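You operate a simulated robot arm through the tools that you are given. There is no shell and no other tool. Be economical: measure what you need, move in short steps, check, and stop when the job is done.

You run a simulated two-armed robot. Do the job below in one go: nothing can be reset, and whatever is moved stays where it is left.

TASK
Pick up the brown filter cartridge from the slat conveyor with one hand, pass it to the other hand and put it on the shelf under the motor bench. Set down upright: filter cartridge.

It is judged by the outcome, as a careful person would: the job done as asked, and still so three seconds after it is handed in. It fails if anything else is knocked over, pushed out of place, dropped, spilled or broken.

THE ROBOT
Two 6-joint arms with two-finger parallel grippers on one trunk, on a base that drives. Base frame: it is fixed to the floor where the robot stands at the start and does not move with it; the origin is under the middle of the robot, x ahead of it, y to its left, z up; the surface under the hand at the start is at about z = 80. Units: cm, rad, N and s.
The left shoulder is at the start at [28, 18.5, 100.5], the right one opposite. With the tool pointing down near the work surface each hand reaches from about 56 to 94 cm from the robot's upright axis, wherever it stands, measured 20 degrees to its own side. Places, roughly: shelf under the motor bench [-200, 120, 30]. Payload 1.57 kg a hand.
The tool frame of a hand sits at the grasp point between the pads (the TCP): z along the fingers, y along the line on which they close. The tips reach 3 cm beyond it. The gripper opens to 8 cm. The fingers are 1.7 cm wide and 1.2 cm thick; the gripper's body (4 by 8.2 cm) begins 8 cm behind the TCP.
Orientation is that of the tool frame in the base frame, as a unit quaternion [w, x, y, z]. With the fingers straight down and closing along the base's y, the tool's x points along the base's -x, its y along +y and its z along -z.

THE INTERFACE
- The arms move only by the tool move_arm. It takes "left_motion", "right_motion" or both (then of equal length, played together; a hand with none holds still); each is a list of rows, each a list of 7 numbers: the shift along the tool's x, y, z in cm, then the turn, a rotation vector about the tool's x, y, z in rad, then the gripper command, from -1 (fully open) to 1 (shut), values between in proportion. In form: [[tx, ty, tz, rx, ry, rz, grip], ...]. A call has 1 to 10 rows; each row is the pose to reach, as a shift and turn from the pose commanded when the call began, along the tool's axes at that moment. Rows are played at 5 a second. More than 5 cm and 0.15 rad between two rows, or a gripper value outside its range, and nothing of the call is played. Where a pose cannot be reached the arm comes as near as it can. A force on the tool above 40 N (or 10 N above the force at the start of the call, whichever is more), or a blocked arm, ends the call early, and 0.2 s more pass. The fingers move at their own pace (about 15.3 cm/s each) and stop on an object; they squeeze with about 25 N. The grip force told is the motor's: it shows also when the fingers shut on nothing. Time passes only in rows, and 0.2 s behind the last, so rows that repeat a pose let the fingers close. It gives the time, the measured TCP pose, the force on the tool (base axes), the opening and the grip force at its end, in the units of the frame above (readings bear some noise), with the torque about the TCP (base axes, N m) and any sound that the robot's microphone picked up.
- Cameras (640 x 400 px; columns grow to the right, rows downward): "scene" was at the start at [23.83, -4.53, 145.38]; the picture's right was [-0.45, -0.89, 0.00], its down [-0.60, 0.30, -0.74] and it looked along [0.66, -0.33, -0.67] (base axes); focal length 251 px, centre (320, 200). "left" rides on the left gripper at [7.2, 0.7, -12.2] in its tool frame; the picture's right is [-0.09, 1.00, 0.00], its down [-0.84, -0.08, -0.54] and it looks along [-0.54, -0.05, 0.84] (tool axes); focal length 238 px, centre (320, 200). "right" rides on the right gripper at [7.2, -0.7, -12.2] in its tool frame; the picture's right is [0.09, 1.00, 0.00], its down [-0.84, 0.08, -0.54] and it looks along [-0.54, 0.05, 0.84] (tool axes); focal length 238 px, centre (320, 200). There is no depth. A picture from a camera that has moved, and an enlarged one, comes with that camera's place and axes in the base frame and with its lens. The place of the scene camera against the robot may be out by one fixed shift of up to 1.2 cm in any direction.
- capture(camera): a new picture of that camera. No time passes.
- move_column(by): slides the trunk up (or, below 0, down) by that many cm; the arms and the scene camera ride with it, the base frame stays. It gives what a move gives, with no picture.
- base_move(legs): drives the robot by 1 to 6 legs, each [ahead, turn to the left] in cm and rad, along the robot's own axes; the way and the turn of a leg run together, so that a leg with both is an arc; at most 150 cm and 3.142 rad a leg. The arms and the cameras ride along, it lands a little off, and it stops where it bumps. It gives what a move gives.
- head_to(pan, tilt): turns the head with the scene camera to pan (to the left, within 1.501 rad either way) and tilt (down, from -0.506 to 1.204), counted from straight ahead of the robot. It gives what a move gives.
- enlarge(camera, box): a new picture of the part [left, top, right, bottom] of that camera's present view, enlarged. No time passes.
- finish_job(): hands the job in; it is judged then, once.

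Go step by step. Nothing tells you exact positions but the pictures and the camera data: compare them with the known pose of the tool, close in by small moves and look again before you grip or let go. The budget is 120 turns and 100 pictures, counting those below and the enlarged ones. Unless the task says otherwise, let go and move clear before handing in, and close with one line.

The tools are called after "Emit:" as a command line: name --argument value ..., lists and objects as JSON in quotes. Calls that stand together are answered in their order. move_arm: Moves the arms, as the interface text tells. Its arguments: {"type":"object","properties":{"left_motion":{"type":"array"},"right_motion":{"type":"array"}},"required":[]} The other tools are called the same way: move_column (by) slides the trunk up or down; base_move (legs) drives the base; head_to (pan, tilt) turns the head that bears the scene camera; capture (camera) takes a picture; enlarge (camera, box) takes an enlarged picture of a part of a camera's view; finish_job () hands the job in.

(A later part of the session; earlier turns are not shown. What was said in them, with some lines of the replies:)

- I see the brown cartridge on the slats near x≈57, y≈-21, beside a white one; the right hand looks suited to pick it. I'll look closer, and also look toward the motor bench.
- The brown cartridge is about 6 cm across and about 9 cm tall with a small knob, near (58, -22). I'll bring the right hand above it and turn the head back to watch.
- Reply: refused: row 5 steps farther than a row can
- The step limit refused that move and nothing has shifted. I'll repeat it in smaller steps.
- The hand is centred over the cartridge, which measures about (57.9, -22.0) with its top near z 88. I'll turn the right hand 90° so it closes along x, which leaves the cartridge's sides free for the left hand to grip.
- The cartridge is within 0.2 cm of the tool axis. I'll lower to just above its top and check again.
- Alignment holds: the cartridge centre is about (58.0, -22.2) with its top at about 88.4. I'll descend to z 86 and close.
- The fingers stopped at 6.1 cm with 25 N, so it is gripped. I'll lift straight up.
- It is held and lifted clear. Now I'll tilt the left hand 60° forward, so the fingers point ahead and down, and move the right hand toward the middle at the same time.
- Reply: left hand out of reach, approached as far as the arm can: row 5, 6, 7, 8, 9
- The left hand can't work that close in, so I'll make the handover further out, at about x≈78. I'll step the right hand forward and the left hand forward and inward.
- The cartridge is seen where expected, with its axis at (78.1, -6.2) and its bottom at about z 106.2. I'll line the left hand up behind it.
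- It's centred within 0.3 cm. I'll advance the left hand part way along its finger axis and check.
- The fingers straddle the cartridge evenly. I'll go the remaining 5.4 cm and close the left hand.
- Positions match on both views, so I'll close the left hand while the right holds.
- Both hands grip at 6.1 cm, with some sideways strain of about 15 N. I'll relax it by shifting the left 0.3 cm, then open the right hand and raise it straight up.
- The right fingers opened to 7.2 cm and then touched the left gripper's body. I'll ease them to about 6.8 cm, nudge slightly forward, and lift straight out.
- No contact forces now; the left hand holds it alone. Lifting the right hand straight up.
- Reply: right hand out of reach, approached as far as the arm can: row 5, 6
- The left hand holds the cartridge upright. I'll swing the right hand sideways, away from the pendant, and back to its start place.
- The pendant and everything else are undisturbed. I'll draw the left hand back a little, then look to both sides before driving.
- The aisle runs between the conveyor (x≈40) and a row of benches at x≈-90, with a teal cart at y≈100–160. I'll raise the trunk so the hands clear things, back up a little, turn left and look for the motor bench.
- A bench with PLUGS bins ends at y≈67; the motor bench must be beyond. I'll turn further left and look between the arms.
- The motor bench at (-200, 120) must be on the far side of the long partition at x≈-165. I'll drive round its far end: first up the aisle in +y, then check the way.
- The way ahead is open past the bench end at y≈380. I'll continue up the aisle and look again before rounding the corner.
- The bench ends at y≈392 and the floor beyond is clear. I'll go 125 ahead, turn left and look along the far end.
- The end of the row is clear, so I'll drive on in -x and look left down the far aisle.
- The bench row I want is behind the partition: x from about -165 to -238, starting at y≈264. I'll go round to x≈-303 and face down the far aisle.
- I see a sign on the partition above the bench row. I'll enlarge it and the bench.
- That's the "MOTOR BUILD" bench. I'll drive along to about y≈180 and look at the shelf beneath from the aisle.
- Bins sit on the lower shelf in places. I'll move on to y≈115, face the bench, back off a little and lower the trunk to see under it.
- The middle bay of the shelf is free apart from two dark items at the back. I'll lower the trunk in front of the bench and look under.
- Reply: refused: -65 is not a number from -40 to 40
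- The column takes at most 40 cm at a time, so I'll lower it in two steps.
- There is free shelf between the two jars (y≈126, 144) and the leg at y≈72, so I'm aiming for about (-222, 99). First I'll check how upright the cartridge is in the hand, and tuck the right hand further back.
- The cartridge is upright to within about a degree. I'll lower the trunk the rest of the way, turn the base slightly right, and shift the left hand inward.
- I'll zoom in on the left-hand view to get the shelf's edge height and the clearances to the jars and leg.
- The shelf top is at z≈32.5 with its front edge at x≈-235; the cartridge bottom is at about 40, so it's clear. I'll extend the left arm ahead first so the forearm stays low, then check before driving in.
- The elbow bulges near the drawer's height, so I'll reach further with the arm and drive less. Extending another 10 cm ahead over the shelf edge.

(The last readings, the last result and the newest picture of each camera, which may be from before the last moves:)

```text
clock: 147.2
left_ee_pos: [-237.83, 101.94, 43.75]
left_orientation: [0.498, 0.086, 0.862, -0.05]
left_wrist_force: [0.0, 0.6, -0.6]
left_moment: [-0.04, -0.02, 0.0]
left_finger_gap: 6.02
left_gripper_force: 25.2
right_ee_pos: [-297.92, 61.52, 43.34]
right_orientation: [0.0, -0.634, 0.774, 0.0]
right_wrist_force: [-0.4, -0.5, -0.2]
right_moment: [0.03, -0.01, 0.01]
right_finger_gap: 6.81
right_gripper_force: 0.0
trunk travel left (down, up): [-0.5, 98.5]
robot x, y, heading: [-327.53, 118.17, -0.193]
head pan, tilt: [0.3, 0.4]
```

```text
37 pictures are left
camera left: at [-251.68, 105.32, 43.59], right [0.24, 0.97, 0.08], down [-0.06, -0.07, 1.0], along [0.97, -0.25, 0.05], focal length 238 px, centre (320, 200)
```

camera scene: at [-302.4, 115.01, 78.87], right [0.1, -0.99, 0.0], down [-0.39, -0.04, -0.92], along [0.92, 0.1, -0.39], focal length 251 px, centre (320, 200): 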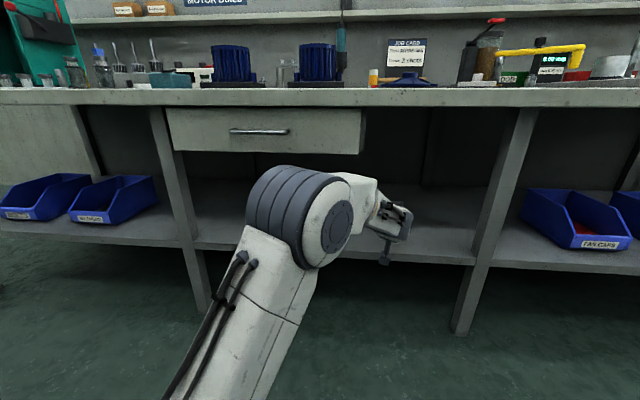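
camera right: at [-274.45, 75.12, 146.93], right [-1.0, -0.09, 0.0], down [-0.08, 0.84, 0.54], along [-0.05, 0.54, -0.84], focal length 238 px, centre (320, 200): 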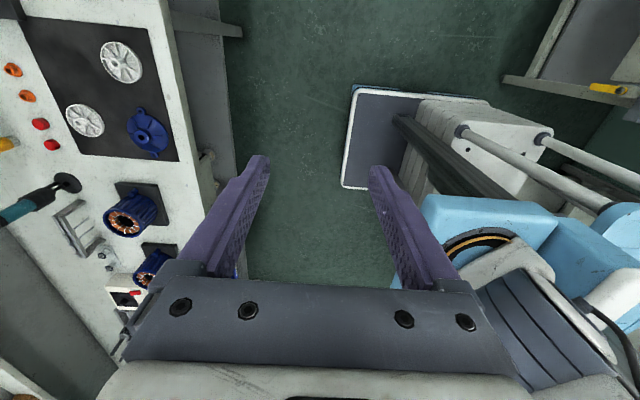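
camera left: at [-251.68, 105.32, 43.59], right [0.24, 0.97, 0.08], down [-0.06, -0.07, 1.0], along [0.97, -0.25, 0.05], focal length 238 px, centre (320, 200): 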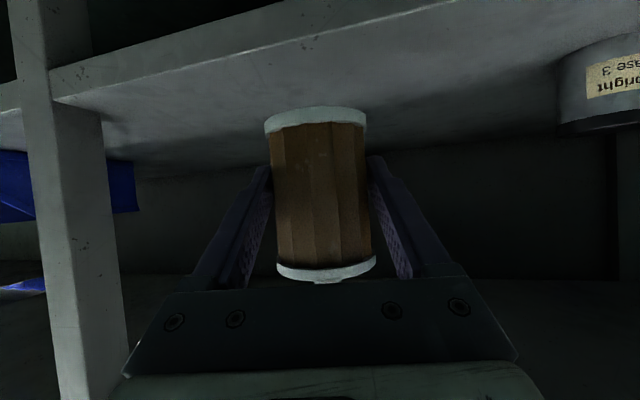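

The arm has reach to spare and the elbow sinks as it extends. I'll extend 8 more while lowering 3.

Emit:
move_arm --left_motion '[[-0.35, 0, 2.1, 0, 0, 0, 0.8], [-0.7, 0, 4.2, 0, 0, 0, 0.8], [-1.05, 0, 6.3, 0, 0, 0, 0.8], [-1.4, 0, 8.43, 0, 0, 0, 0.8], [-1.4, 0, 8.43, 0, 0, 0, 0.8]]'

Emit:
capture --camera "scene"

Emit:
capture --camera "left"

```text
clock: 148.4
left_ee_pos: [-230.12, 100.6, 40.61]
left_orientation: [0.496, 0.087, 0.862, -0.051]
left_wrist_force: [-0.9, 0.1, -1.1]
left_moment: [0.01, 0.01, -0.02]
left_finger_gap: 6.02
left_gripper_force: 25.0
right_ee_pos: [-297.92, 61.3, 43.28]
right_orientation: [-0.001, -0.633, 0.774, 0.001]
right_wrist_force: [0.0, 0.1, -0.8]
right_moment: [-0.01, 0.0, -0.04]
right_finger_gap: 6.81
right_gripper_force: 0.1
trunk travel left (down, up): [-0.5, 98.5]
robot x, y, heading: [-327.8, 118.27, -0.193]
head pan, tilt: [0.3, 0.4]
```

```text
36 pictures are left
camera scene: at [-302.4, 115.01, 78.87], right [0.1, -0.99, 0.0], down [-0.39, -0.04, -0.92], along [0.92, 0.1, -0.39], focal length 251 px, centre (320, 200)
```

scene: 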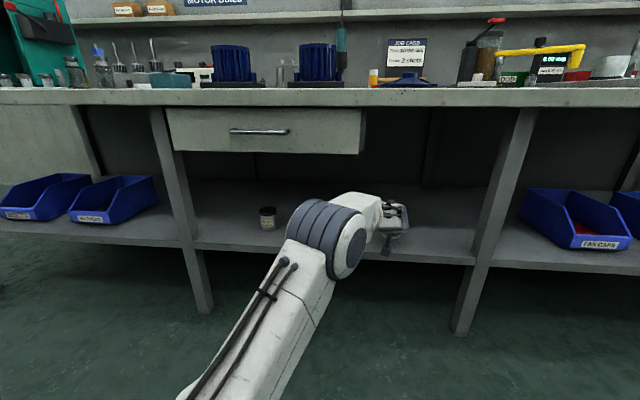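

```text
35 pictures are left
camera left: at [-243.79, 103.77, 40.47], right [0.24, 0.97, 0.08], down [-0.06, -0.07, 1.0], along [0.97, -0.25, 0.05], focal length 238 px, centre (320, 200)
```

left: 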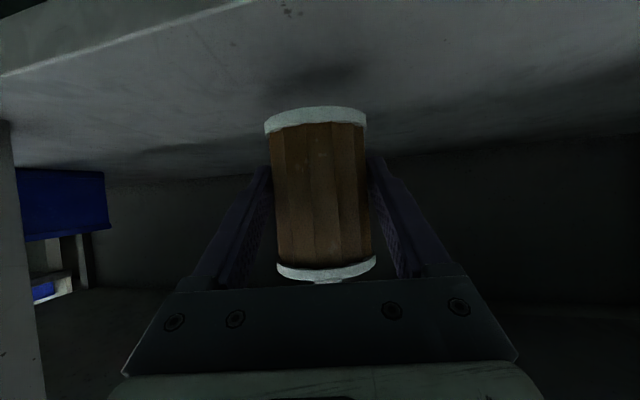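

The elbow is now well below the drawer. I'll drive 5 cm in to set the cartridge further onto the shelf.

Emit:
base_move --legs '[[5, 0]]'

Emit:
move_arm --left_motion '[[0.87, 0, 0.5, 0, 0, 0, 0.8], [1.73, 0, 1.0, 0, 0, 0, 0.8], [1.73, 0, 1.0, 0, 0, 0, 0.8]]'

Emit:
capture --camera "left"

Emit:
enlarge --camera "scene" --box '[240, 160, 500, 300]'

```text
clock: 149.3
left_ee_pos: [-225.18, 99.52, 40.62]
left_orientation: [0.497, 0.087, 0.862, -0.05]
left_wrist_force: [0.3, -0.1, -0.9]
left_moment: [0.01, 0.0, -0.03]
left_finger_gap: 5.99
left_gripper_force: 25.2
right_ee_pos: [-293.03, 60.57, 43.24]
right_orientation: [0.0, -0.633, 0.774, 0.001]
right_wrist_force: [1.1, 0.6, 0.4]
right_moment: [-0.06, 0.0, -0.02]
right_finger_gap: 6.82
right_gripper_force: 0.0
trunk travel left (down, up): [-0.5, 98.5]
robot x, y, heading: [-322.92, 116.83, -0.2]
head pan, tilt: [0.3, 0.4]
```

```text
clock: 150.1
left_ee_pos: [-225.19, 99.58, 38.63]
left_orientation: [0.497, 0.087, 0.862, -0.05]
left_wrist_force: [0.3, -0.1, -0.5]
left_moment: [0.02, 0.0, -0.03]
left_finger_gap: 6.01
left_gripper_force: 25.4
right_ee_pos: [-292.97, 60.47, 43.35]
right_orientation: [0.001, -0.633, 0.774, 0.0]
right_wrist_force: [-0.1, 0.9, -0.2]
right_moment: [-0.02, 0.0, -0.03]
right_finger_gap: 6.82
right_gripper_force: 0.0
trunk travel left (down, up): [-0.5, 98.5]
robot x, y, heading: [-323.34, 117.17, -0.193]
head pan, tilt: [0.3, 0.4]
```

```text
34 pictures are left
camera left: at [-238.91, 102.79, 38.43], right [0.24, 0.97, 0.08], down [-0.06, -0.07, 1.0], along [0.97, -0.25, 0.05], focal length 238 px, centre (320, 200)
```

left: 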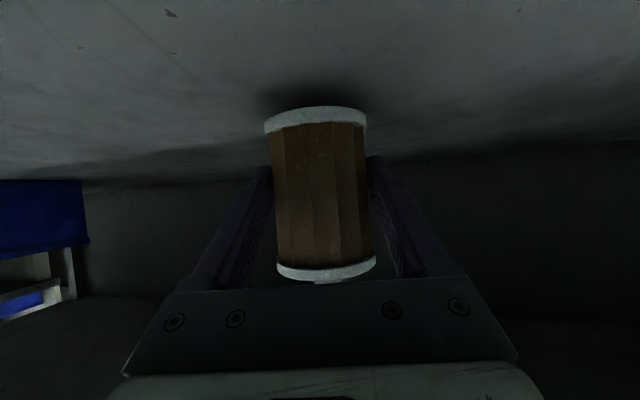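

```text
2.46 times, centred on (370, 230) of scene
camera zoom: at [-297.5, 114.03, 78.87], right [0.1, -0.99, 0.0], down [-0.39, -0.04, -0.92], along [0.92, 0.1, -0.39], focal length 618 px, centre (197, 126)
```

zoom: 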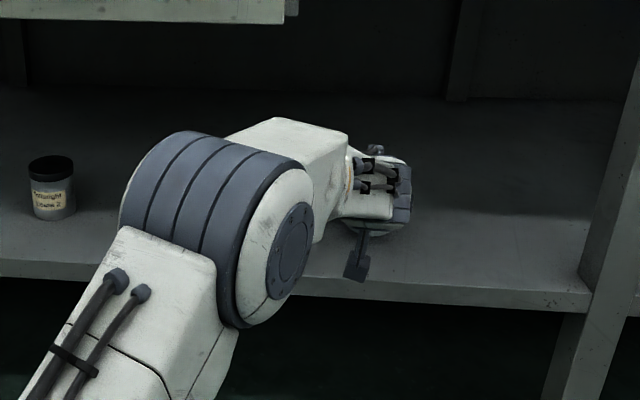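

Nearly there: the cartridge bottom is about 2 cm above the shelf. I'll descend in small steps and watch the force.

Emit:
move_arm --left_motion '[[0.43, 0, 0.25, 0, 0, 0, 0.8], [0.87, 0, 0.5, 0, 0, 0, 0.8], [1.04, 0, 0.6, 0, 0, 0, 0.8], [1.04, 0, 0.6, 0, 0, 0, 0.8]]'

Emit:
capture --camera "left"

```text
clock: 151.1
left_ee_pos: [-225.07, 99.42, 37.47]
left_orientation: [0.497, 0.085, 0.862, -0.049]
left_wrist_force: [0.5, 0.0, -0.9]
left_moment: [0.03, 0.03, 0.03]
left_finger_gap: 5.99
left_gripper_force: 24.8
right_ee_pos: [-293.07, 60.38, 43.22]
right_orientation: [0.0, -0.634, 0.774, 0.0]
right_wrist_force: [0.5, 0.4, 0.0]
right_moment: [-0.02, 0.04, 0.01]
right_finger_gap: 6.82
right_gripper_force: 0.0
trunk travel left (down, up): [-0.5, 98.5]
robot x, y, heading: [-322.66, 117.0, -0.196]
head pan, tilt: [0.3, 0.4]
```

```text
32 pictures are left
camera left: at [-238.91, 102.79, 37.29], right [0.24, 0.97, 0.08], down [-0.06, -0.07, 1.0], along [0.97, -0.25, 0.05], focal length 238 px, centre (320, 200)
```

left: 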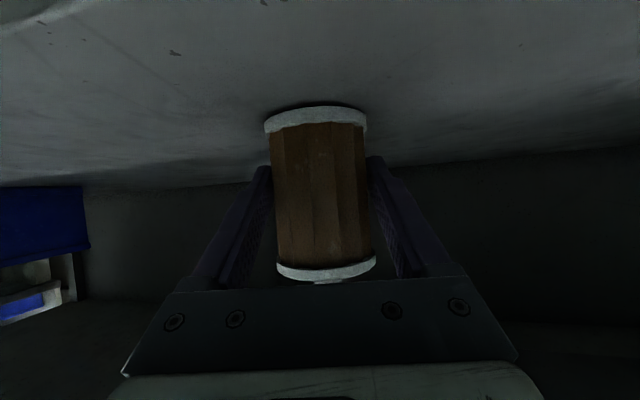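

The contact shadow is closing in. Smaller steps now.

Emit:
move_arm --left_motion '[[0.17, 0, 0.1, 0, 0, 0, 0.8], [0.35, 0, 0.2, 0, 0, 0, 0.8], [0.35, 0, 0.2, 0, 0, 0, 0.8]]'

Emit:
move_arm --left_motion '[[0.13, 0, 0.075, 0, 0, 0, 0.8], [0.26, 0, 0.15, 0, 0, 0, 0.8], [0.26, 0, 0.15, 0, 0, 0, 0.8]]'

Emit:
capture --camera "left"

```text
clock: 151.9
left_ee_pos: [-225.26, 99.41, 37.16]
left_orientation: [0.498, 0.087, 0.862, -0.051]
left_wrist_force: [0.8, -0.1, 2.0]
left_moment: [0.02, -0.14, 0.01]
left_finger_gap: 6.01
left_gripper_force: 25.4
right_ee_pos: [-293.09, 60.42, 43.26]
right_orientation: [0.0, -0.633, 0.774, 0.0]
right_wrist_force: [-0.5, -0.7, 0.5]
right_moment: [0.0, 0.02, -0.02]
right_finger_gap: 6.8
right_gripper_force: 0.1
trunk travel left (down, up): [-0.5, 98.5]
robot x, y, heading: [-322.85, 117.05, -0.19]
head pan, tilt: [0.3, 0.4]
```

```text
clock: 152.7
left_ee_pos: [-225.1, 99.4, 37.07]
left_orientation: [0.498, 0.086, 0.861, -0.05]
left_wrist_force: [-1.8, 1.7, 18.5]
left_moment: [0.21, -0.05, -0.05]
left_finger_gap: 6.0
left_gripper_force: 25.0
right_ee_pos: [-293.05, 60.37, 43.3]
right_orientation: [-0.001, -0.633, 0.774, 0.0]
right_wrist_force: [-0.1, 0.1, 0.8]
right_moment: [-0.01, -0.01, 0.01]
right_finger_gap: 6.78
right_gripper_force: 0.1
trunk travel left (down, up): [-0.5, 98.5]
robot x, y, heading: [-322.76, 116.4, -0.196]
head pan, tilt: [0.3, 0.4]
```

```text
31 pictures are left
camera left: at [-238.82, 102.69, 36.86], right [0.24, 0.97, 0.08], down [-0.07, -0.06, 1.0], along [0.97, -0.25, 0.05], focal length 238 px, centre (320, 200)
```

left: 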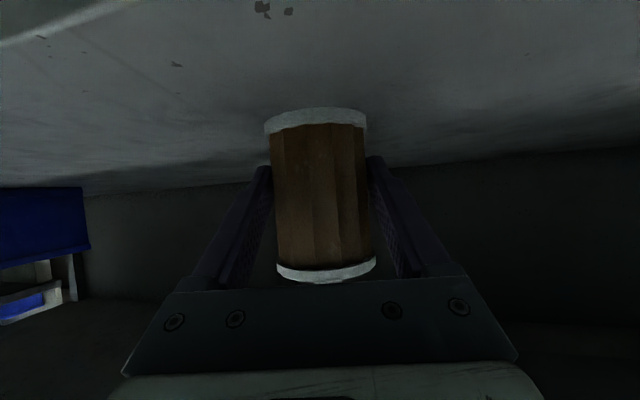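

It touched the shelf (18 N, with the moment near zero, so it sits flat). I'll ease up a trifle to relieve the load and open the fingers slowly.

Emit:
move_arm --left_motion '[[-0.1, 0, -0.06, 0, 0, 0, 0.8], [-0.17, 0, -0.1, 0, 0, 0, 0.8], [-0.17, 0, -0.1, 0, 0, 0, 0.8]]'

Emit:
move_arm --left_motion '[[0, 0, 0, 0, 0, 0, -0.3], [0, 0, 0, 0, 0, 0, -0.55], [0, 0, 0, 0, 0, 0, -0.6], [0, 0, 0, 0, 0, 0, -0.8], [0, 0, 0, 0, 0, 0, -1], [0, 0, 0, 0, 0, 0, -1]]'

Emit:
capture --camera "left"

```text
clock: 153.5
left_ee_pos: [-225.22, 99.37, 37.01]
left_orientation: [0.498, 0.086, 0.862, -0.05]
left_wrist_force: [4.3, -0.6, 11.1]
left_moment: [0.0, -0.37, -0.01]
left_finger_gap: 5.96
left_gripper_force: 25.6
right_ee_pos: [-293.03, 60.55, 43.27]
right_orientation: [0.0, -0.634, 0.774, -0.001]
right_wrist_force: [1.0, 0.3, 0.3]
right_moment: [0.0, -0.06, 0.02]
right_finger_gap: 6.8
right_gripper_force: 0.0
trunk travel left (down, up): [-0.5, 98.5]
robot x, y, heading: [-322.78, 116.98, -0.2]
head pan, tilt: [0.3, 0.4]
```

```text
clock: 154.9
left_ee_pos: [-225.16, 99.37, 36.9]
left_orientation: [0.496, 0.087, 0.863, -0.05]
left_wrist_force: [0.3, -0.1, -0.4]
left_moment: [0.0, 0.0, 0.01]
left_finger_gap: 8.01
left_gripper_force: 0.0
right_ee_pos: [-293.06, 60.46, 43.27]
right_orientation: [0.0, -0.633, 0.774, 0.001]
right_wrist_force: [-0.2, 0.3, 0.2]
right_moment: [-0.03, 0.0, -0.01]
right_finger_gap: 6.81
right_gripper_force: 0.1
trunk travel left (down, up): [-0.5, 98.5]
robot x, y, heading: [-322.58, 116.74, -0.197]
head pan, tilt: [0.3, 0.4]
```

```text
30 pictures are left
camera left: at [-238.93, 102.69, 36.8], right [0.24, 0.97, 0.08], down [-0.06, -0.07, 1.0], along [0.97, -0.25, 0.05], focal length 238 px, centre (320, 200)
```

left: 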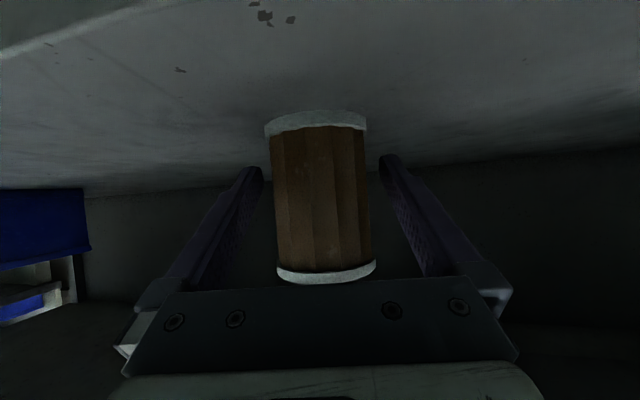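

It stands on its own with no force on the hand. I'll withdraw along the finger axis, slowly at first.

Emit:
move_arm --left_motion '[[0, 0, -0.7, 0, 0, 0, -1], [0, 0, -1.5, 0, 0, 0, -1], [0, 0, -3, 0, 0, 0, -1], [0, 0, -5, 0, 0, 0, -1], [0, 0, -7, 0, 0, 0, -1], [0, 0, -9, 0, 0, 0, -1], [0, 0, -11, 0, 0, 0, -1], [0, 0, -13, 0, 0, 0, -1]]'

Emit:
capture --camera "left"

Emit:
capture --camera "scene"

```text
clock: 156.7
left_ee_pos: [-236.25, 101.52, 43.54]
left_orientation: [0.498, 0.086, 0.862, -0.051]
left_wrist_force: [0.6, 1.1, -0.5]
left_moment: [0.04, 0.04, -0.03]
left_finger_gap: 8.02
left_gripper_force: 0.0
right_ee_pos: [-293.03, 60.52, 43.29]
right_orientation: [0.0, -0.634, 0.774, 0.0]
right_wrist_force: [0.7, 0.2, -0.5]
right_moment: [-0.03, -0.01, -0.02]
right_finger_gap: 6.8
right_gripper_force: 0.0
trunk travel left (down, up): [-0.5, 98.5]
robot x, y, heading: [-322.55, 117.42, -0.194]
head pan, tilt: [0.3, 0.4]
```

```text
29 pictures are left
camera left: at [-250.0, 104.99, 43.37], right [0.24, 0.97, 0.08], down [-0.06, -0.07, 1.0], along [0.97, -0.25, 0.05], focal length 238 px, centre (320, 200)
```

left: 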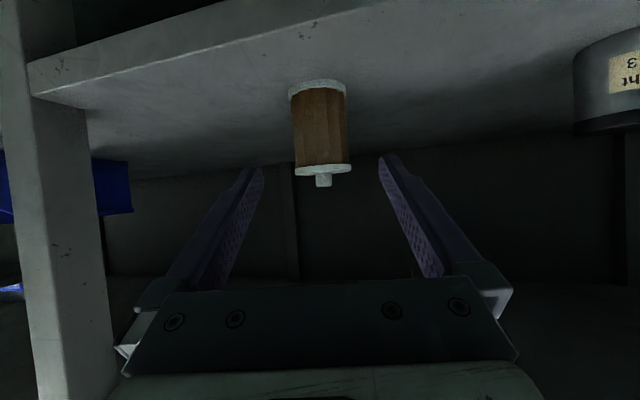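

```text
28 pictures are left
camera scene: at [-297.5, 114.03, 78.87], right [0.1, -0.99, 0.0], down [-0.39, -0.04, -0.92], along [0.92, 0.1, -0.39], focal length 251 px, centre (320, 200)
```

scene: 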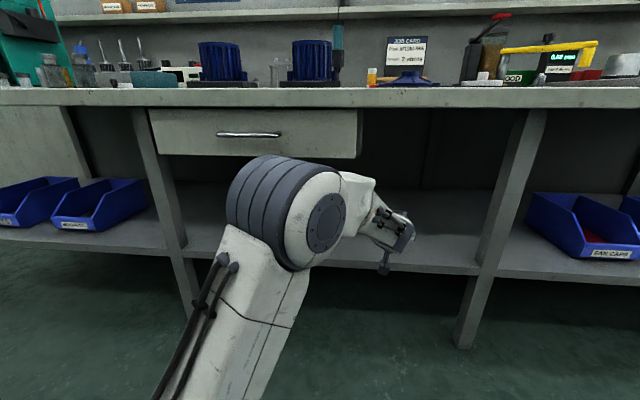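

It stands upright on the shelf and the hand has let go. I'll back the base straight off to move clear, then take a last look.

Emit:
base_move --legs '[[-22, 0]]'

Emit:
head_to --pan 0.0 --tilt 0.4

Emit:
capture --camera "scene"

Emit:
capture --camera "left"

```text
clock: 158.4
left_ee_pos: [-257.25, 106.19, 43.47]
left_orientation: [0.497, 0.085, 0.862, -0.049]
left_wrist_force: [0.0, 0.1, -0.6]
left_moment: [0.0, 0.0, 0.02]
left_finger_gap: 8.0
left_gripper_force: 0.1
right_ee_pos: [-314.1, 64.69, 43.29]
right_orientation: [0.0, -0.635, 0.772, 0.0]
right_wrist_force: [-0.1, 0.4, 0.4]
right_moment: [-0.02, 0.04, -0.01]
right_finger_gap: 6.8
right_gripper_force: 0.0
trunk travel left (down, up): [-0.5, 98.5]
robot x, y, heading: [-343.9, 121.21, -0.189]
head pan, tilt: [0.3, 0.4]
```

```text
clock: 159.2
left_ee_pos: [-257.27, 106.12, 43.4]
left_orientation: [0.497, 0.085, 0.862, -0.05]
left_wrist_force: [0.4, 0.4, -0.2]
left_moment: [0.02, 0.0, -0.03]
left_finger_gap: 7.98
left_gripper_force: 0.0
right_ee_pos: [-314.12, 64.79, 43.28]
right_orientation: [0.0, -0.635, 0.772, 0.001]
right_wrist_force: [0.2, -1.1, -0.7]
right_moment: [-0.02, 0.0, -0.01]
right_finger_gap: 6.79
right_gripper_force: 0.1
trunk travel left (down, up): [-0.5, 98.5]
robot x, y, heading: [-343.8, 121.31, -0.193]
head pan, tilt: [0.0, 0.4]
```

```text
27 pictures are left
camera scene: at [-318.82, 115.54, 78.87], right [-0.19, -0.98, 0.0], down [-0.38, 0.07, -0.92], along [0.9, -0.18, -0.39], focal length 251 px, centre (320, 200)
```

scene: 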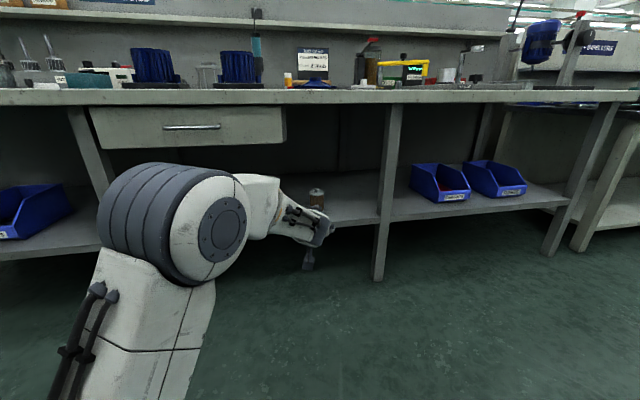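

```text
26 pictures are left
camera left: at [-271.14, 109.43, 43.36], right [0.24, 0.97, 0.08], down [-0.06, -0.07, 1.0], along [0.97, -0.24, 0.05], focal length 238 px, centre (320, 200)
```

left: 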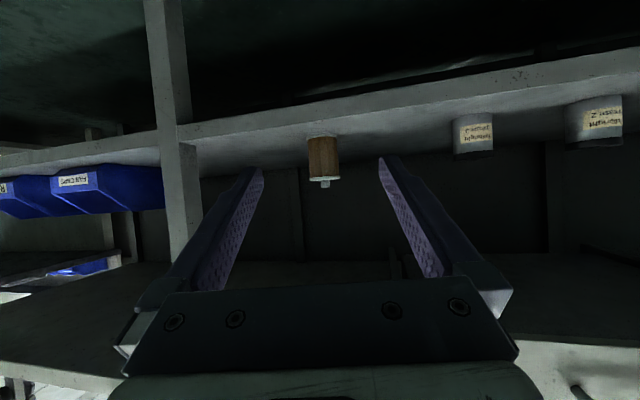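

The brown cartridge stands upright on the shelf, the jars and bins are untouched, and both hands are clear, so I'm handing in.

Emit:
finish_job

```text
The job is handed in.
```

The brown filter cartridge was picked up with the right hand, passed to the left, and is standing upright on the shelf under the motor bench, with nothing else seen to be disturbed.
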